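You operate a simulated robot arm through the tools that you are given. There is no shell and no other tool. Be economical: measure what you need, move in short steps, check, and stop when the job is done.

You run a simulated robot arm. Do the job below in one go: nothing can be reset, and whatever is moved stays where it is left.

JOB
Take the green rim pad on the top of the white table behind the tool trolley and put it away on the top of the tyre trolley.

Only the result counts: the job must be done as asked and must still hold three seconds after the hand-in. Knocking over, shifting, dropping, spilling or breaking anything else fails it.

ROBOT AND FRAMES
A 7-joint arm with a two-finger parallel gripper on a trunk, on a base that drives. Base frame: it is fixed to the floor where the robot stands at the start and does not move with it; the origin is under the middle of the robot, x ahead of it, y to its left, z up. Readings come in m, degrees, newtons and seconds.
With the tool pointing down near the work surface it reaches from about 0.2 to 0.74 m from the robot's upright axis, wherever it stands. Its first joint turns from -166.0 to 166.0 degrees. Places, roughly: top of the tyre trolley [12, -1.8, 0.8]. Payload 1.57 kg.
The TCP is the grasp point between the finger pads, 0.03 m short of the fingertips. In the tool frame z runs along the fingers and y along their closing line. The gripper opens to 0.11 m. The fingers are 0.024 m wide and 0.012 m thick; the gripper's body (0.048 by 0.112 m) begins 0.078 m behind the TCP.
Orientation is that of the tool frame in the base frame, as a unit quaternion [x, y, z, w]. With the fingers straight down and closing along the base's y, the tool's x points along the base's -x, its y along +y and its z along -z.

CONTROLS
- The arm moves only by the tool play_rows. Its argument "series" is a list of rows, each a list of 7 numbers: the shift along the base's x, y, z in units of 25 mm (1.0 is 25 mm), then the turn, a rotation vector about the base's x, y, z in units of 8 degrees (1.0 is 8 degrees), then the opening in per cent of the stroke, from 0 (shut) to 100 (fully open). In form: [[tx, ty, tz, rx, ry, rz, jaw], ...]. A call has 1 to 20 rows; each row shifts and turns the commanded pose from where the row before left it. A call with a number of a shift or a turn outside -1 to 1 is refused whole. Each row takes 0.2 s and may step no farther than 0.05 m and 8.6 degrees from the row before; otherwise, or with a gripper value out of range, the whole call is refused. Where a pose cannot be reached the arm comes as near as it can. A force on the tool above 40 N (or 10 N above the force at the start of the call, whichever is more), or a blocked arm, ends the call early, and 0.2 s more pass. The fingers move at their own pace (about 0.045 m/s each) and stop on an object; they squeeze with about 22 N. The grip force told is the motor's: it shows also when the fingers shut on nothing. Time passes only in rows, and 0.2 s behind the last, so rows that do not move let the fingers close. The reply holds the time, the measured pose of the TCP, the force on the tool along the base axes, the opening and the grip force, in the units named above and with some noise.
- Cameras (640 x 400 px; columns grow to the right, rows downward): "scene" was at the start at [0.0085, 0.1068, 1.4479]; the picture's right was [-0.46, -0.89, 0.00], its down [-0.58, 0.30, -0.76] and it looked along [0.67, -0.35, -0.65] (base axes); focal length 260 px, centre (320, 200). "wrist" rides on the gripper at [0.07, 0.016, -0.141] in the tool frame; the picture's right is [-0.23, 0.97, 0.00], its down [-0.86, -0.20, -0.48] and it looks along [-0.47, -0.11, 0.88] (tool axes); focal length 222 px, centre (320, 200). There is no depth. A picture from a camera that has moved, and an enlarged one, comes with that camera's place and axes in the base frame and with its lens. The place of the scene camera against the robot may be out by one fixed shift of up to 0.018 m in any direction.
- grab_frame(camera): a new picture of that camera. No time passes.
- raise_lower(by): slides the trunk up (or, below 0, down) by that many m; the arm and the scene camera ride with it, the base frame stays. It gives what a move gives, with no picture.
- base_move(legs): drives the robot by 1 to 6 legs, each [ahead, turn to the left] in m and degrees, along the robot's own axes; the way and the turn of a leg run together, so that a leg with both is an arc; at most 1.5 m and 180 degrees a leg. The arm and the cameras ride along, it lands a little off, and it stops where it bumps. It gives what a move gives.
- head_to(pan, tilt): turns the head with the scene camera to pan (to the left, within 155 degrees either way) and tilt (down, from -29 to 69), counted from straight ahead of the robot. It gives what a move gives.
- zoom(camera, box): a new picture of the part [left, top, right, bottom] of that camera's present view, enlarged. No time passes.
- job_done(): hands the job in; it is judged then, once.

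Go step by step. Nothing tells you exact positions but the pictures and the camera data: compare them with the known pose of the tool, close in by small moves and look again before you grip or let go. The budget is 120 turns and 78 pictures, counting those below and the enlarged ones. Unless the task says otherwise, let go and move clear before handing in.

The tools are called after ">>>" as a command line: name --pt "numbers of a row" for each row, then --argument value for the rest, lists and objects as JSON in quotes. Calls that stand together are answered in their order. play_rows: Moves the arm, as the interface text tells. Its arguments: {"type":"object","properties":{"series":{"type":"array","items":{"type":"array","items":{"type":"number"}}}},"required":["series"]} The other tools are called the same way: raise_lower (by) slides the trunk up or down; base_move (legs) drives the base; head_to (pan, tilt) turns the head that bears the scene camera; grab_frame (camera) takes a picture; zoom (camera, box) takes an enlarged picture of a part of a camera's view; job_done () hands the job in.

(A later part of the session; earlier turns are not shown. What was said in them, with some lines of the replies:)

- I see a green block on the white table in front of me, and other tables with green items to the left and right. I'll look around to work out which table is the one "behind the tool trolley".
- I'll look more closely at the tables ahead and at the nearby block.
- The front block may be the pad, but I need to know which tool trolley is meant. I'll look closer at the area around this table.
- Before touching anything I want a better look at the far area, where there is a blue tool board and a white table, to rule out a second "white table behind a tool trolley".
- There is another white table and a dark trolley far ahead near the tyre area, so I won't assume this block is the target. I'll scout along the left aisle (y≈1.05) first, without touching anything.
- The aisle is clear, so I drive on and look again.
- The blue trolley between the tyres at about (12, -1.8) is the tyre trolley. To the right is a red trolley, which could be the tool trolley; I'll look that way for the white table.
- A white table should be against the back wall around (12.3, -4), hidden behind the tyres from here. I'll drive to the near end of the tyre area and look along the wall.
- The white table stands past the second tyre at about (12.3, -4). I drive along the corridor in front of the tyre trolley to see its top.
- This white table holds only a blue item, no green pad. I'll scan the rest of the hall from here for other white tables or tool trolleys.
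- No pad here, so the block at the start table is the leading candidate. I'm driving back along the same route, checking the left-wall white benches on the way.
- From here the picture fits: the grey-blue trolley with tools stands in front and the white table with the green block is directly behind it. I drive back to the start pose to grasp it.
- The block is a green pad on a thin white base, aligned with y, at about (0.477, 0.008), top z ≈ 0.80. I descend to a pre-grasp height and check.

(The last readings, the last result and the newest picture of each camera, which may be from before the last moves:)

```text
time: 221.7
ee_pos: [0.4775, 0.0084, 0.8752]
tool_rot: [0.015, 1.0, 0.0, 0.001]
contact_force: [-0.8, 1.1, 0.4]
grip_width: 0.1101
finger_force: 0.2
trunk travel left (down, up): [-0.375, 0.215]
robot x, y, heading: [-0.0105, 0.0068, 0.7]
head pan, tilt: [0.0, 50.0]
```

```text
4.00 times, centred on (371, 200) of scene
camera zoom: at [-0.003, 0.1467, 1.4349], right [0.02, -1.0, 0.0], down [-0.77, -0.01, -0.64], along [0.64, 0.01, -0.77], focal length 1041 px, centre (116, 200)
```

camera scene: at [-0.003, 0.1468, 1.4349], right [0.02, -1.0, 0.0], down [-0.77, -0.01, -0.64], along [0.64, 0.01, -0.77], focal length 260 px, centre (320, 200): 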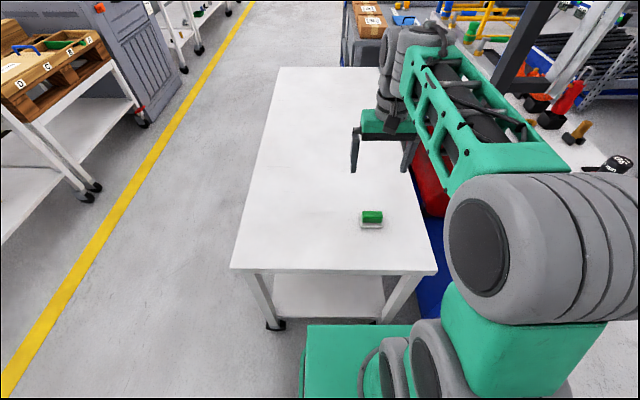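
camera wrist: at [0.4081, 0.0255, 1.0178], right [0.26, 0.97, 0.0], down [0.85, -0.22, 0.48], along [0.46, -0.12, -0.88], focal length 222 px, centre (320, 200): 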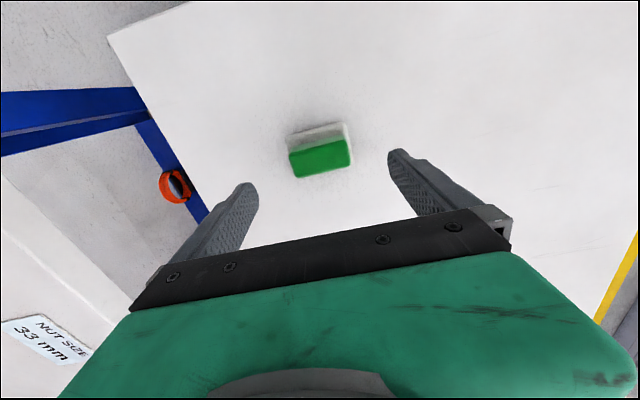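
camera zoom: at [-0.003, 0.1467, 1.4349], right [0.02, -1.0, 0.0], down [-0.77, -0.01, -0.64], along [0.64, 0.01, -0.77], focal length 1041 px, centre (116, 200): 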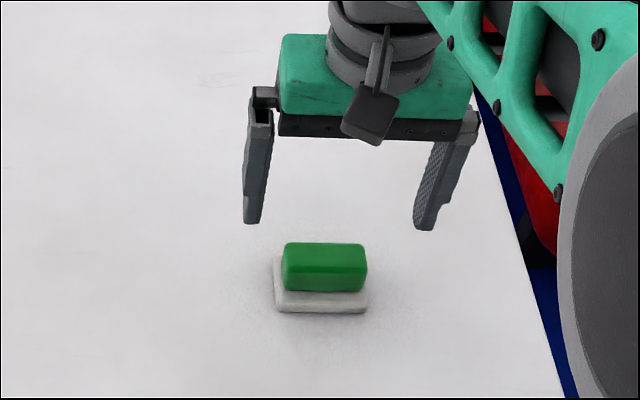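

Aligned within a few mm. I descend to z ≈ 0.806 so the fingertips stay just above the white base, then close.

>>> play_rows --pt "0 0.04 -1 0 0 -0.2 100" --pt "0 0 -1 0 0 0 100" --pt "0 0 -0.77 0 0 0 100" --pt "0 0 0 0 0 0 100"

>>> zoom --camera "scene" --box '[291, 150, 451, 250]'

>>> grab_frame --camera "wrist"

```text
time: 222.7
ee_pos: [0.4795, 0.0101, 0.81]
tool_rot: [0.03, 1.0, 0.0, 0.0]
contact_force: [-0.2, -0.4, 0.2]
grip_width: 0.1099
finger_force: 0.1
trunk travel left (down, up): [-0.375, 0.215]
robot x, y, heading: [-0.0106, 0.0053, 1.1]
head pan, tilt: [0.0, 50.0]
```

```text
4.00 times, centred on (371, 200) of scene
camera zoom: at [-0.0029, 0.1467, 1.4349], right [0.02, -1.0, 0.0], down [-0.77, -0.01, -0.64], along [0.64, 0.01, -0.77], focal length 1041 px, centre (116, 200)
```

zoom: 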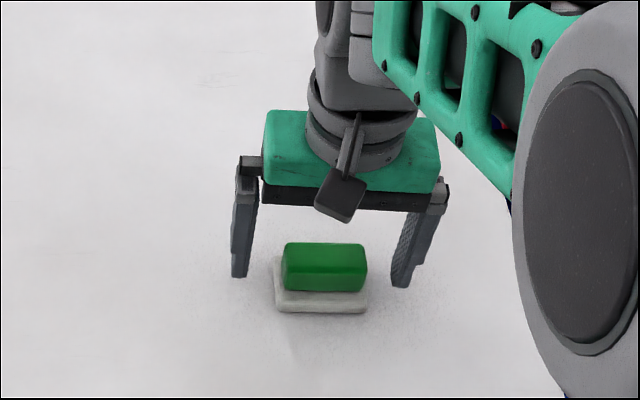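

```text
34 pictures are left
camera wrist: at [0.409, 0.0299, 0.9492], right [0.28, 0.96, 0.0], down [0.84, -0.25, 0.48], along [0.46, -0.14, -0.88], focal length 222 px, centre (320, 200)
```

wrist: 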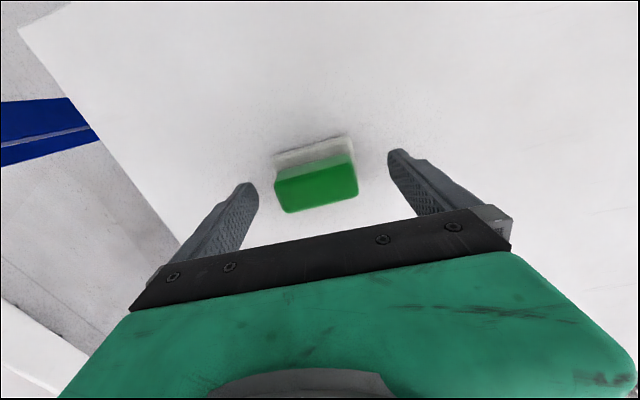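

>>> play_rows --pt "-0.18 -0.06 -0.16 0 0 0 100" --pt "0 0 0 0 0 0 40" --pt "0 0 0 0 0 0 40" --pt "0 0 0 0 0 0 40" --pt "0 0 0 0 0 0 40" --pt "0 0 0 0 0 0 30" --pt "0 0 0 0 0 0 20" --pt "0 0 0 0 0 0 20"

>>> grab_frame --camera "wrist"

```text
time: 224.5
ee_pos: [0.4741, 0.0088, 0.8045]
tool_rot: [0.029, 1.0, 0.0, 0.0]
contact_force: [0.3, 0.6, -0.9]
grip_width: 0.0619
finger_force: 22.6
trunk travel left (down, up): [-0.375, 0.215]
robot x, y, heading: [-0.0124, 0.0029, 0.8]
head pan, tilt: [0.0, 50.0]
```

```text
33 pictures are left
camera wrist: at [0.4039, 0.0281, 0.9457], right [0.28, 0.96, 0.0], down [0.84, -0.25, 0.48], along [0.46, -0.14, -0.88], focal length 222 px, centre (320, 200)
```

wrist: 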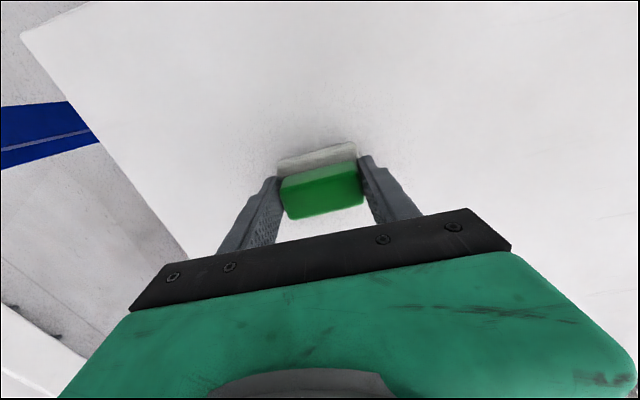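

Gripped at 0.062 m on the green part. I lift to carry height and check the hold.

>>> play_rows --pt "0 0 0.4 0 0 0 15" --pt "0 0 0.8 0 0 0 15" --pt "0 0 1 0 0 0 15" --pt "0 0 1 0 0 0 15" --pt "0 0 1 0 0 0 15" --pt "0 0 1 0 0 0 15" --pt "0 0 1 0 0 0 15" --pt "0 0 1 0 0 0 15" --pt "0 0 1 0 0 0 15" --pt "0 0 1 0 0 0 15" --pt "0 0 0 0 0 0 15"

>>> grab_frame --camera "wrist"

```text
time: 226.9
ee_pos: [0.4733, 0.0102, 1.0341]
tool_rot: [0.028, 1.0, 0.0, 0.0]
contact_force: [0.0, 0.1, -0.6]
grip_width: 0.0616
finger_force: 22.5
trunk travel left (down, up): [-0.375, 0.215]
robot x, y, heading: [-0.0054, 0.0024, 1.0]
head pan, tilt: [0.0, 50.0]
```

```text
32 pictures are left
camera wrist: at [0.4042, 0.0284, 1.1763], right [0.28, 0.96, 0.0], down [0.84, -0.25, 0.48], along [0.46, -0.14, -0.88], focal length 222 px, centre (320, 200)
```

wrist: 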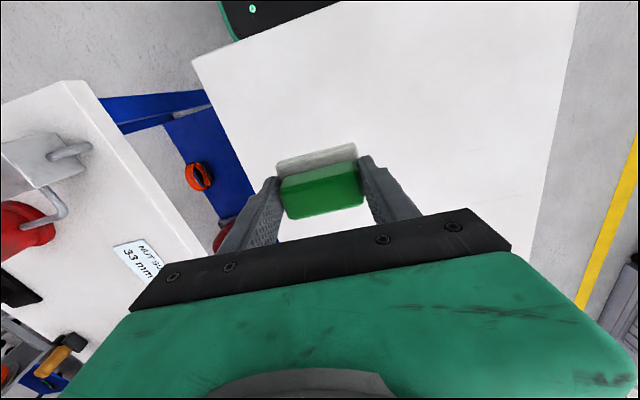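

The pad is held firmly. I drive back to the tyre trolley by the same route.

>>> base_move --legs '[[-0.3, 0], [0, 90], [1.1, 0], [0, -91], [1.5, 0], [1.5, 0]]'

>>> base_move --legs '[[1.5, 0], [1.5, 0], [1.5, 0], [1.5, 0], [1.5, 0]]'

```text
time: 256.1
ee_pos: [3.1801, 1.2521, 1.0342]
tool_rot: [0.019, 1.0, 0.0, 0.0]
contact_force: [0.4, 0.7, -1.5]
grip_width: 0.061
finger_force: 21.7
trunk travel left (down, up): [-0.375, 0.215]
robot x, y, heading: [2.6972, 1.2363, 2.2]
head pan, tilt: [0.0, 50.0]
```

```text
time: 291.5
ee_pos: [10.6539, 1.3779, 1.0343]
tool_rot: [0.032, 0.999, 0.0, -0.001]
contact_force: [-0.9, -0.3, -0.6]
grip_width: 0.0613
finger_force: 21.9
trunk travel left (down, up): [-0.375, 0.215]
robot x, y, heading: [10.1701, 1.375, 0.7]
head pan, tilt: [0.0, 50.0]
```

>>> base_move --legs '[[0.75, 0], [0, -91], [1.5, 0], [1.0, 0]]'

>>> head_to --pan 60 --tilt 30

>>> grab_frame --camera "scene"

```text
time: 311.4
ee_pos: [10.8945, -1.6593, 1.0361]
tool_rot: [0.733, 0.681, 0.0, -0.001]
contact_force: [0.6, 0.6, -0.5]
grip_width: 0.0612
finger_force: 21.8
trunk travel left (down, up): [-0.375, 0.215]
robot x, y, heading: [10.8989, -1.1745, -89.8]
head pan, tilt: [0.0, 50.0]
```

```text
time: 312.7
ee_pos: [10.8931, -1.662, 1.0353]
tool_rot: [0.732, 0.681, 0.0, -0.001]
contact_force: [0.0, -0.3, -2.1]
grip_width: 0.0611
finger_force: 21.8
trunk travel left (down, up): [-0.375, 0.215]
robot x, y, heading: [10.8938, -1.1753, -90.1]
head pan, tilt: [60.0, 30.0]
```

```text
31 pictures are left
camera scene: at [11.1221, -1.1719, 1.4644], right [-0.5, -0.87, 0.0], down [-0.43, 0.25, -0.87], along [0.75, -0.43, -0.5], focal length 260 px, centre (320, 200)
```

scene: 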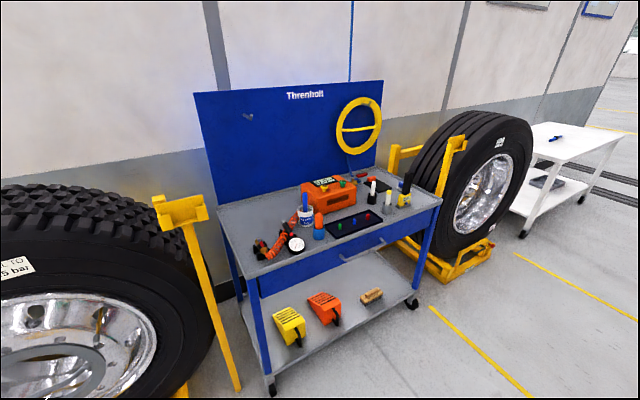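

>>> zoom --camera "scene" --box '[200, 150, 456, 310]'

```text
2.50 times, centred on (328, 230) of scene
camera zoom: at [11.1221, -1.1719, 1.4644], right [-0.5, -0.87, 0.0], down [-0.43, 0.25, -0.87], along [0.75, -0.43, -0.5], focal length 651 px, centre (300, 125)
```

zoom: 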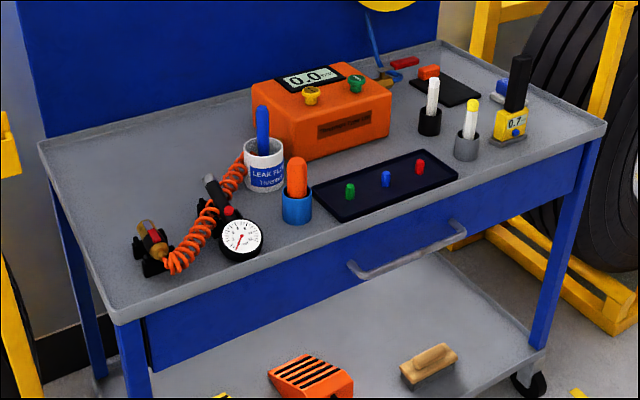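

The trolley top spans x 11.78–12.30, y −1.30…−2.23; the back-left corner is free around (12.07, −1.385). I'll move opposite it and face the trolley.

>>> base_move --legs '[[0.33, 0], [0, 90], [0.25, 0]]'

>>> head_to --pan 0 --tilt 40

>>> grab_frame --camera "scene"

```text
time: 320.1
ee_pos: [11.6303, -1.5263, 1.0343]
tool_rot: [0.047, 0.999, 0.0, 0.0]
contact_force: [0.0, -0.2, -0.4]
grip_width: 0.0612
finger_force: 22.4
trunk travel left (down, up): [-0.375, 0.215]
robot x, y, heading: [11.1447, -1.5157, -1.0]
head pan, tilt: [60.0, 30.0]
```

```text
time: 321.4
ee_pos: [11.6307, -1.5261, 1.0351]
tool_rot: [0.048, 0.999, 0.0, 0.0]
contact_force: [-0.8, -0.4, -0.3]
grip_width: 0.0613
finger_force: 21.8
trunk travel left (down, up): [-0.375, 0.215]
robot x, y, heading: [11.145, -1.517, -1.1]
head pan, tilt: [0.0, 40.0]
```

```text
29 pictures are left
camera scene: at [11.1678, -1.3712, 1.4491], right [-0.02, -1.0, 0.0], down [-0.64, 0.01, -0.77], along [0.77, -0.01, -0.64], focal length 260 px, centre (320, 200)
```

scene: 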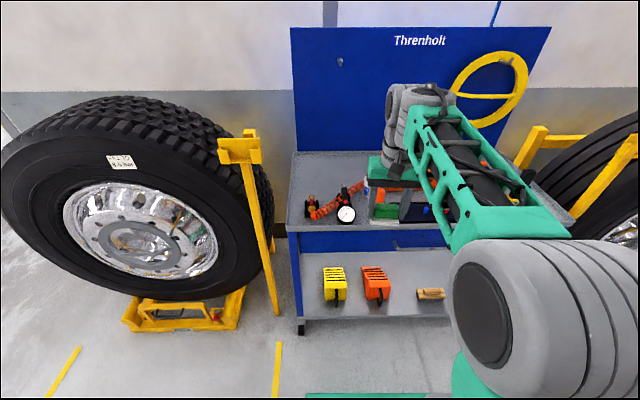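

>>> base_move --legs '[[0.22, 1]]'

>>> play_rows --pt "0.8 0.5 0.2 0 0 0 15" --pt "0.9 0.6 0 0 0 0 15" --pt "0.9 0.7 0 0 0 0 15" --pt "0.9 0.7 0 0 0 0 15" --pt "0.9 0.7 0 0 0 0 15" --pt "0.9 0.7 0 0 0 0 15" --pt "0.9 0.7 0 0 0 0 15" --pt "0.9 0.6 0 0 0 0 15" --pt "0 0 0 0 0 0 15"

>>> grab_frame --camera "wrist"

>>> grab_frame --camera "scene"

```text
time: 323.1
ee_pos: [11.8534, -1.5202, 1.034]
tool_rot: [0.038, 0.999, 0.0, -0.001]
contact_force: [-1.0, -0.3, -0.2]
grip_width: 0.0611
finger_force: 21.3
trunk travel left (down, up): [-0.375, 0.215]
robot x, y, heading: [11.3691, -1.5181, -0.0]
head pan, tilt: [0.0, 40.0]
```

```text
time: 325.1
ee_pos: [12.0277, -1.3908, 1.0374]
tool_rot: [0.038, 0.999, -0.001, -0.001]
contact_force: [0.9, -0.7, -1.9]
grip_width: 0.0612
finger_force: 21.7
out of reach, approached as far as the arm can: row 8
trunk travel left (down, up): [-0.375, 0.215]
robot x, y, heading: [11.3693, -1.5144, -0.2]
head pan, tilt: [0.0, 40.0]
```

```text
28 pictures are left
camera wrist: at [11.9583, -1.37, 1.1782], right [0.3, 0.95, 0.0], down [0.84, -0.26, 0.48], along [0.45, -0.14, -0.88], focal length 222 px, centre (320, 200)
```

wrist: 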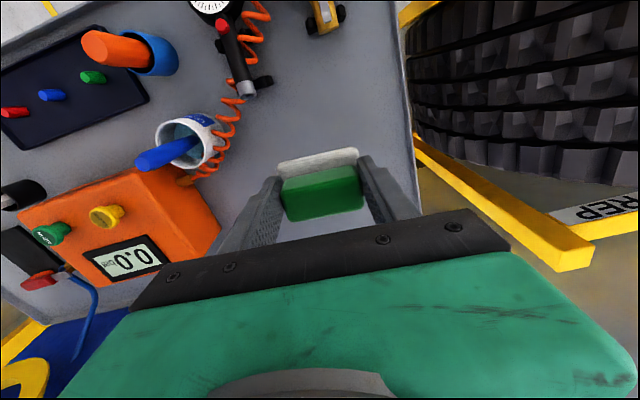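

```text
27 pictures are left
camera scene: at [11.3876, -1.3727, 1.449], right [0.0, -1.0, 0.0], down [-0.64, 0.0, -0.77], along [0.77, 0.0, -0.64], focal length 260 px, centre (320, 200)
```

scene: 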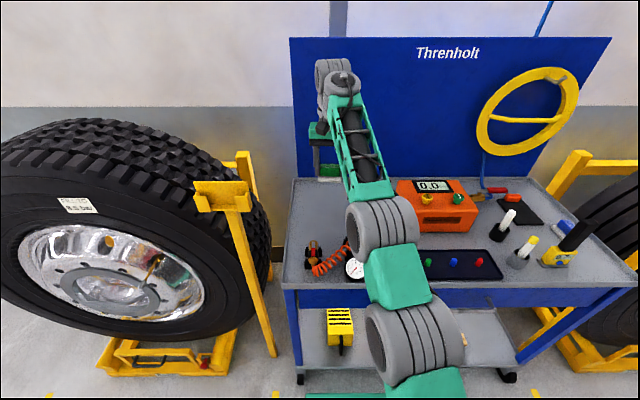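

The spot under the pad is clear: about 0.15 m from the left edge and 0.11 m from the gauge handle. I descend partway and check again.

>>> play_rows --pt "0 0 -1 0 0 0 15" --pt "0 0 -1 0 0 0 15" --pt "0 0 -1 0 0 0 15" --pt "0 0 -1 0 0 0 15" --pt "0 0 -1 0 0 0 15" --pt "0 0 -0.6 0 0 0 15" --pt "0 0 0 0 0 0 15"

>>> grab_frame --camera "wrist"

>>> zoom --camera "scene" --box '[256, 130, 416, 230]'

```text
time: 326.7
ee_pos: [12.0251, -1.3906, 0.896]
tool_rot: [0.039, 0.999, -0.001, -0.002]
contact_force: [-0.3, -0.4, -0.1]
grip_width: 0.061
finger_force: 21.7
trunk travel left (down, up): [-0.375, 0.215]
robot x, y, heading: [11.368, -1.5138, -0.1]
head pan, tilt: [0.0, 40.0]
```

```text
26 pictures are left
camera wrist: at [11.9564, -1.3701, 1.0374], right [0.3, 0.95, 0.0], down [0.84, -0.26, 0.48], along [0.46, -0.14, -0.88], focal length 222 px, centre (320, 200)
```

wrist: 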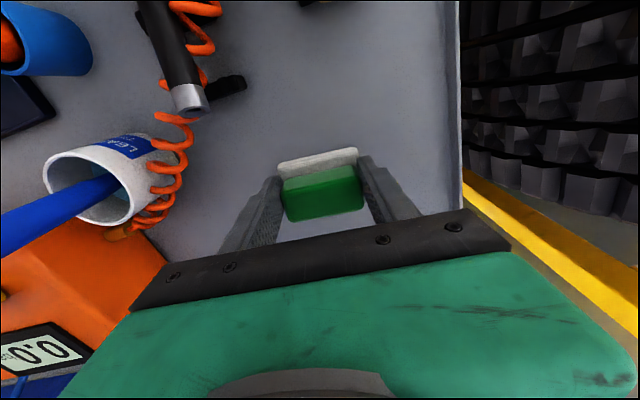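

```text
4.00 times, centred on (336, 180) of scene
camera zoom: at [11.3872, -1.3729, 1.449], right [0.0, -1.0, 0.0], down [-0.64, 0.0, -0.77], along [0.77, 0.0, -0.64], focal length 1041 px, centre (256, 280)
```

zoom: 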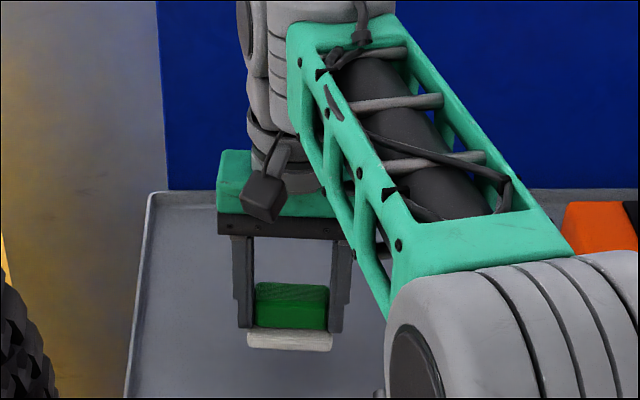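

>>> play_rows --pt "0 0 -0.4 0 0 0 15" --pt "0 0 -0.4 0 0 0 15" --pt "0 0 -0.3 0 0 0 15" --pt "0 0 -0.2 0 0 0 15" --pt "0 0 0 0 0 0 15"

>>> zoom --camera "scene" --box '[288, 160, 384, 220]'

```text
time: 327.9
ee_pos: [12.0252, -1.3902, 0.8649]
tool_rot: [0.038, 0.999, 0.0, -0.001]
contact_force: [0.7, 0.7, -0.2]
grip_width: 0.0613
finger_force: 22.3
trunk travel left (down, up): [-0.375, 0.215]
robot x, y, heading: [11.3635, -1.5171, -0.4]
head pan, tilt: [0.0, 40.0]
```

```text
6.67 times, centred on (336, 190) of scene
camera zoom: at [11.3872, -1.373, 1.449], right [0.0, -1.0, 0.0], down [-0.64, 0.0, -0.77], along [0.77, 0.0, -0.64], focal length 1735 px, centre (213, 267)
```

zoom: 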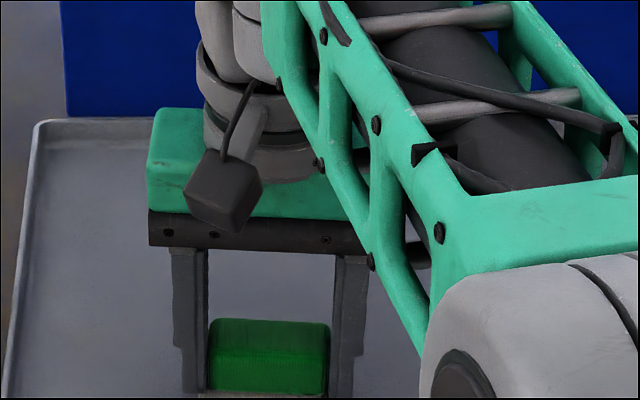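

Not touching yet; I go on in small steps until contact shows.

>>> play_rows --pt "0 0 -0.16 0 0 0 15" --pt "0 0 -0.16 0 0 0 15" --pt "0 0 -0.16 0 0 0 15" --pt "0 0 0 0 0 0 15"

>>> zoom --camera "scene" --box '[288, 170, 384, 230]'

```text
time: 328.9
ee_pos: [12.0254, -1.3889, 0.8522]
tool_rot: [0.038, 0.999, 0.0, 0.0]
contact_force: [0.4, 0.4, -1.7]
grip_width: 0.061
finger_force: 21.6
trunk travel left (down, up): [-0.375, 0.215]
robot x, y, heading: [11.3717, -1.5153, -0.1]
head pan, tilt: [0.0, 40.0]
```

```text
6.67 times, centred on (336, 200) of scene
camera zoom: at [11.3872, -1.373, 1.449], right [0.0, -1.0, 0.0], down [-0.64, 0.0, -0.77], along [0.77, 0.0, -0.64], focal length 1735 px, centre (213, 200)
```

zoom: 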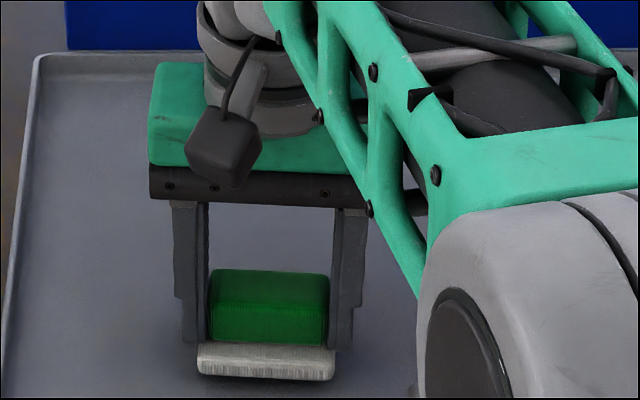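

>>> play_rows --pt "0 0 -0.1 0 0 0 15" --pt "0 0 -0.08 0 0 0 15" --pt "0 0 0 0 0 0 15"

```text
time: 329.7
ee_pos: [12.0251, -1.3896, 0.8481]
tool_rot: [0.038, 0.999, 0.001, -0.001]
contact_force: [0.1, -0.3, -0.3]
grip_width: 0.0612
finger_force: 22.3
trunk travel left (down, up): [-0.375, 0.215]
robot x, y, heading: [11.3715, -1.511, -0.1]
head pan, tilt: [0.0, 40.0]
```

>>> play_rows --pt "0 0 -0.08 0 0 0 15" --pt "0 0 -0.08 0 0 0 15" --pt "0 0 0 0 0 0 15"

>>> zoom --camera "scene" --box '[288, 170, 384, 230]'

```text
time: 330.5
ee_pos: [12.0258, -1.3913, 0.8442]
tool_rot: [0.038, 0.999, 0.0, 0.0]
contact_force: [-0.9, -0.3, 2.3]
grip_width: 0.061
finger_force: 22.3
trunk travel left (down, up): [-0.375, 0.215]
robot x, y, heading: [11.367, -1.5163, 0.2]
head pan, tilt: [0.0, 40.0]
```

```text
6.67 times, centred on (336, 200) of scene
camera zoom: at [11.3869, -1.373, 1.4491], right [0.0, -1.0, 0.0], down [-0.64, 0.0, -0.77], along [0.77, 0.0, -0.64], focal length 1735 px, centre (213, 200)
```

zoom: 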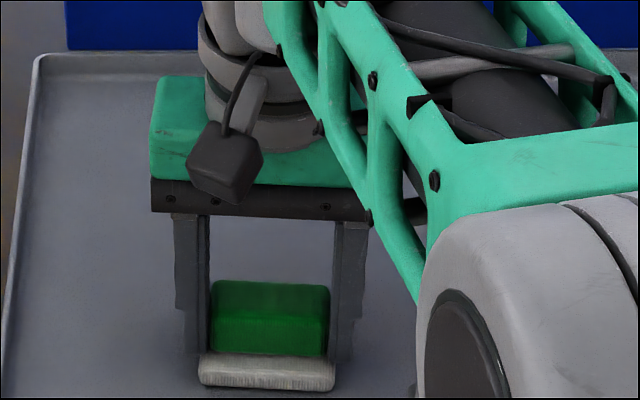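

>>> play_rows --pt "0 0 -0.06 0 0 0 15" --pt "0 0 0 0 0 0 15"

```text
time: 331.1
ee_pos: [12.0271, -1.3907, 0.8445]
tool_rot: [0.039, 0.999, -0.001, 0.0]
contact_force: [1.3, 1.1, 9.8]
grip_width: 0.0612
finger_force: 22.0
trunk travel left (down, up): [-0.375, 0.215]
robot x, y, heading: [11.3664, -1.5138, 0.1]
head pan, tilt: [0.0, 40.0]
```

The pad is seated on the trolley top (about 10 N upward). I open a little and lift straight up.

>>> play_rows --pt "0 0 0.06 0 0 0 57" --pt "0 0 0 0 0 0 75" --pt "0 0 0 0 0 0 80" --pt "0 0 0 0 0 0 80"

>>> play_rows --pt "0 0 0.4 0 0 0 80" --pt "0 0 1 0 0 0 80" --pt "0 0 1 0 0 0 80" --pt "0 0 1 0 0 0 80" --pt "0 0 1 0 0 0 80" --pt "0 0 1 0 0 0 80" --pt "0 0 1 0 0 0 80" --pt "0 0 1 0 0 0 80" --pt "0 0 0 0 0 0 80"

>>> grab_frame --camera "wrist"

>>> zoom --camera "scene" --box '[256, 130, 416, 230]'

```text
time: 332.1
ee_pos: [12.0257, -1.3913, 0.8433]
tool_rot: [0.038, 0.999, 0.0, -0.001]
contact_force: [0.1, -0.9, 2.3]
grip_width: 0.0869
finger_force: 0.0
trunk travel left (down, up): [-0.375, 0.215]
robot x, y, heading: [11.3685, -1.5141, -0.2]
head pan, tilt: [0.0, 40.0]
```

```text
time: 334.1
ee_pos: [12.0272, -1.3898, 1.0295]
tool_rot: [0.038, 0.999, 0.0, 0.0]
contact_force: [0.1, -0.1, -0.4]
grip_width: 0.0883
finger_force: 0.0
trunk travel left (down, up): [-0.375, 0.215]
robot x, y, heading: [11.3699, -1.5161, 0.0]
head pan, tilt: [0.0, 40.0]
```

```text
21 pictures are left
camera wrist: at [11.9578, -1.3689, 1.1705], right [0.3, 0.95, 0.0], down [0.84, -0.26, 0.48], along [0.46, -0.14, -0.88], focal length 222 px, centre (320, 200)
```

wrist: 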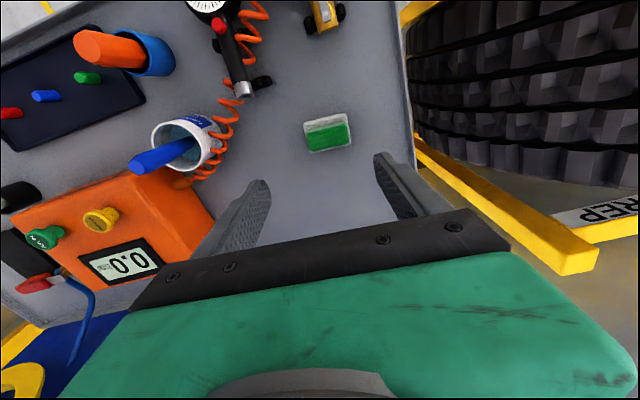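

```text
4.00 times, centred on (336, 180) of scene
camera zoom: at [11.3871, -1.373, 1.449], right [0.0, -1.0, 0.0], down [-0.64, 0.0, -0.77], along [0.77, 0.0, -0.64], focal length 1041 px, centre (256, 280)
```

zoom: 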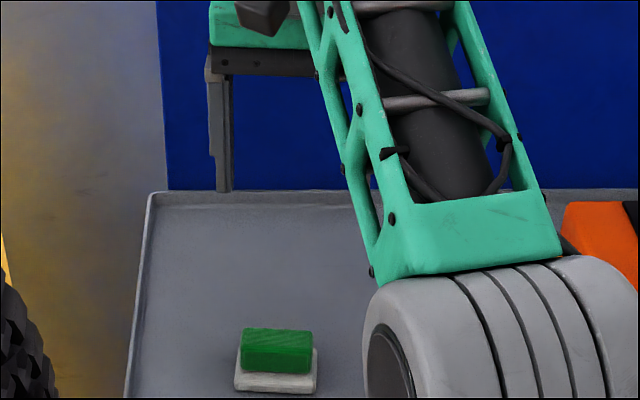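

The pad sits flat on the tyre trolley's top, clear of the other items, and the gripper is clear above it. I'm handing in.

>>> job_done

```text
The job is handed in.
```

I put the green rim pad on the top of the tyre trolley and handed the job in. It sits flat in the free back-left corner, released, and nothing else was touched.

I took "the white table behind the tool trolley" to be the one in front of the start position, behind the grey-blue trolley. The other white table, near the tyres, had no green pad on it.
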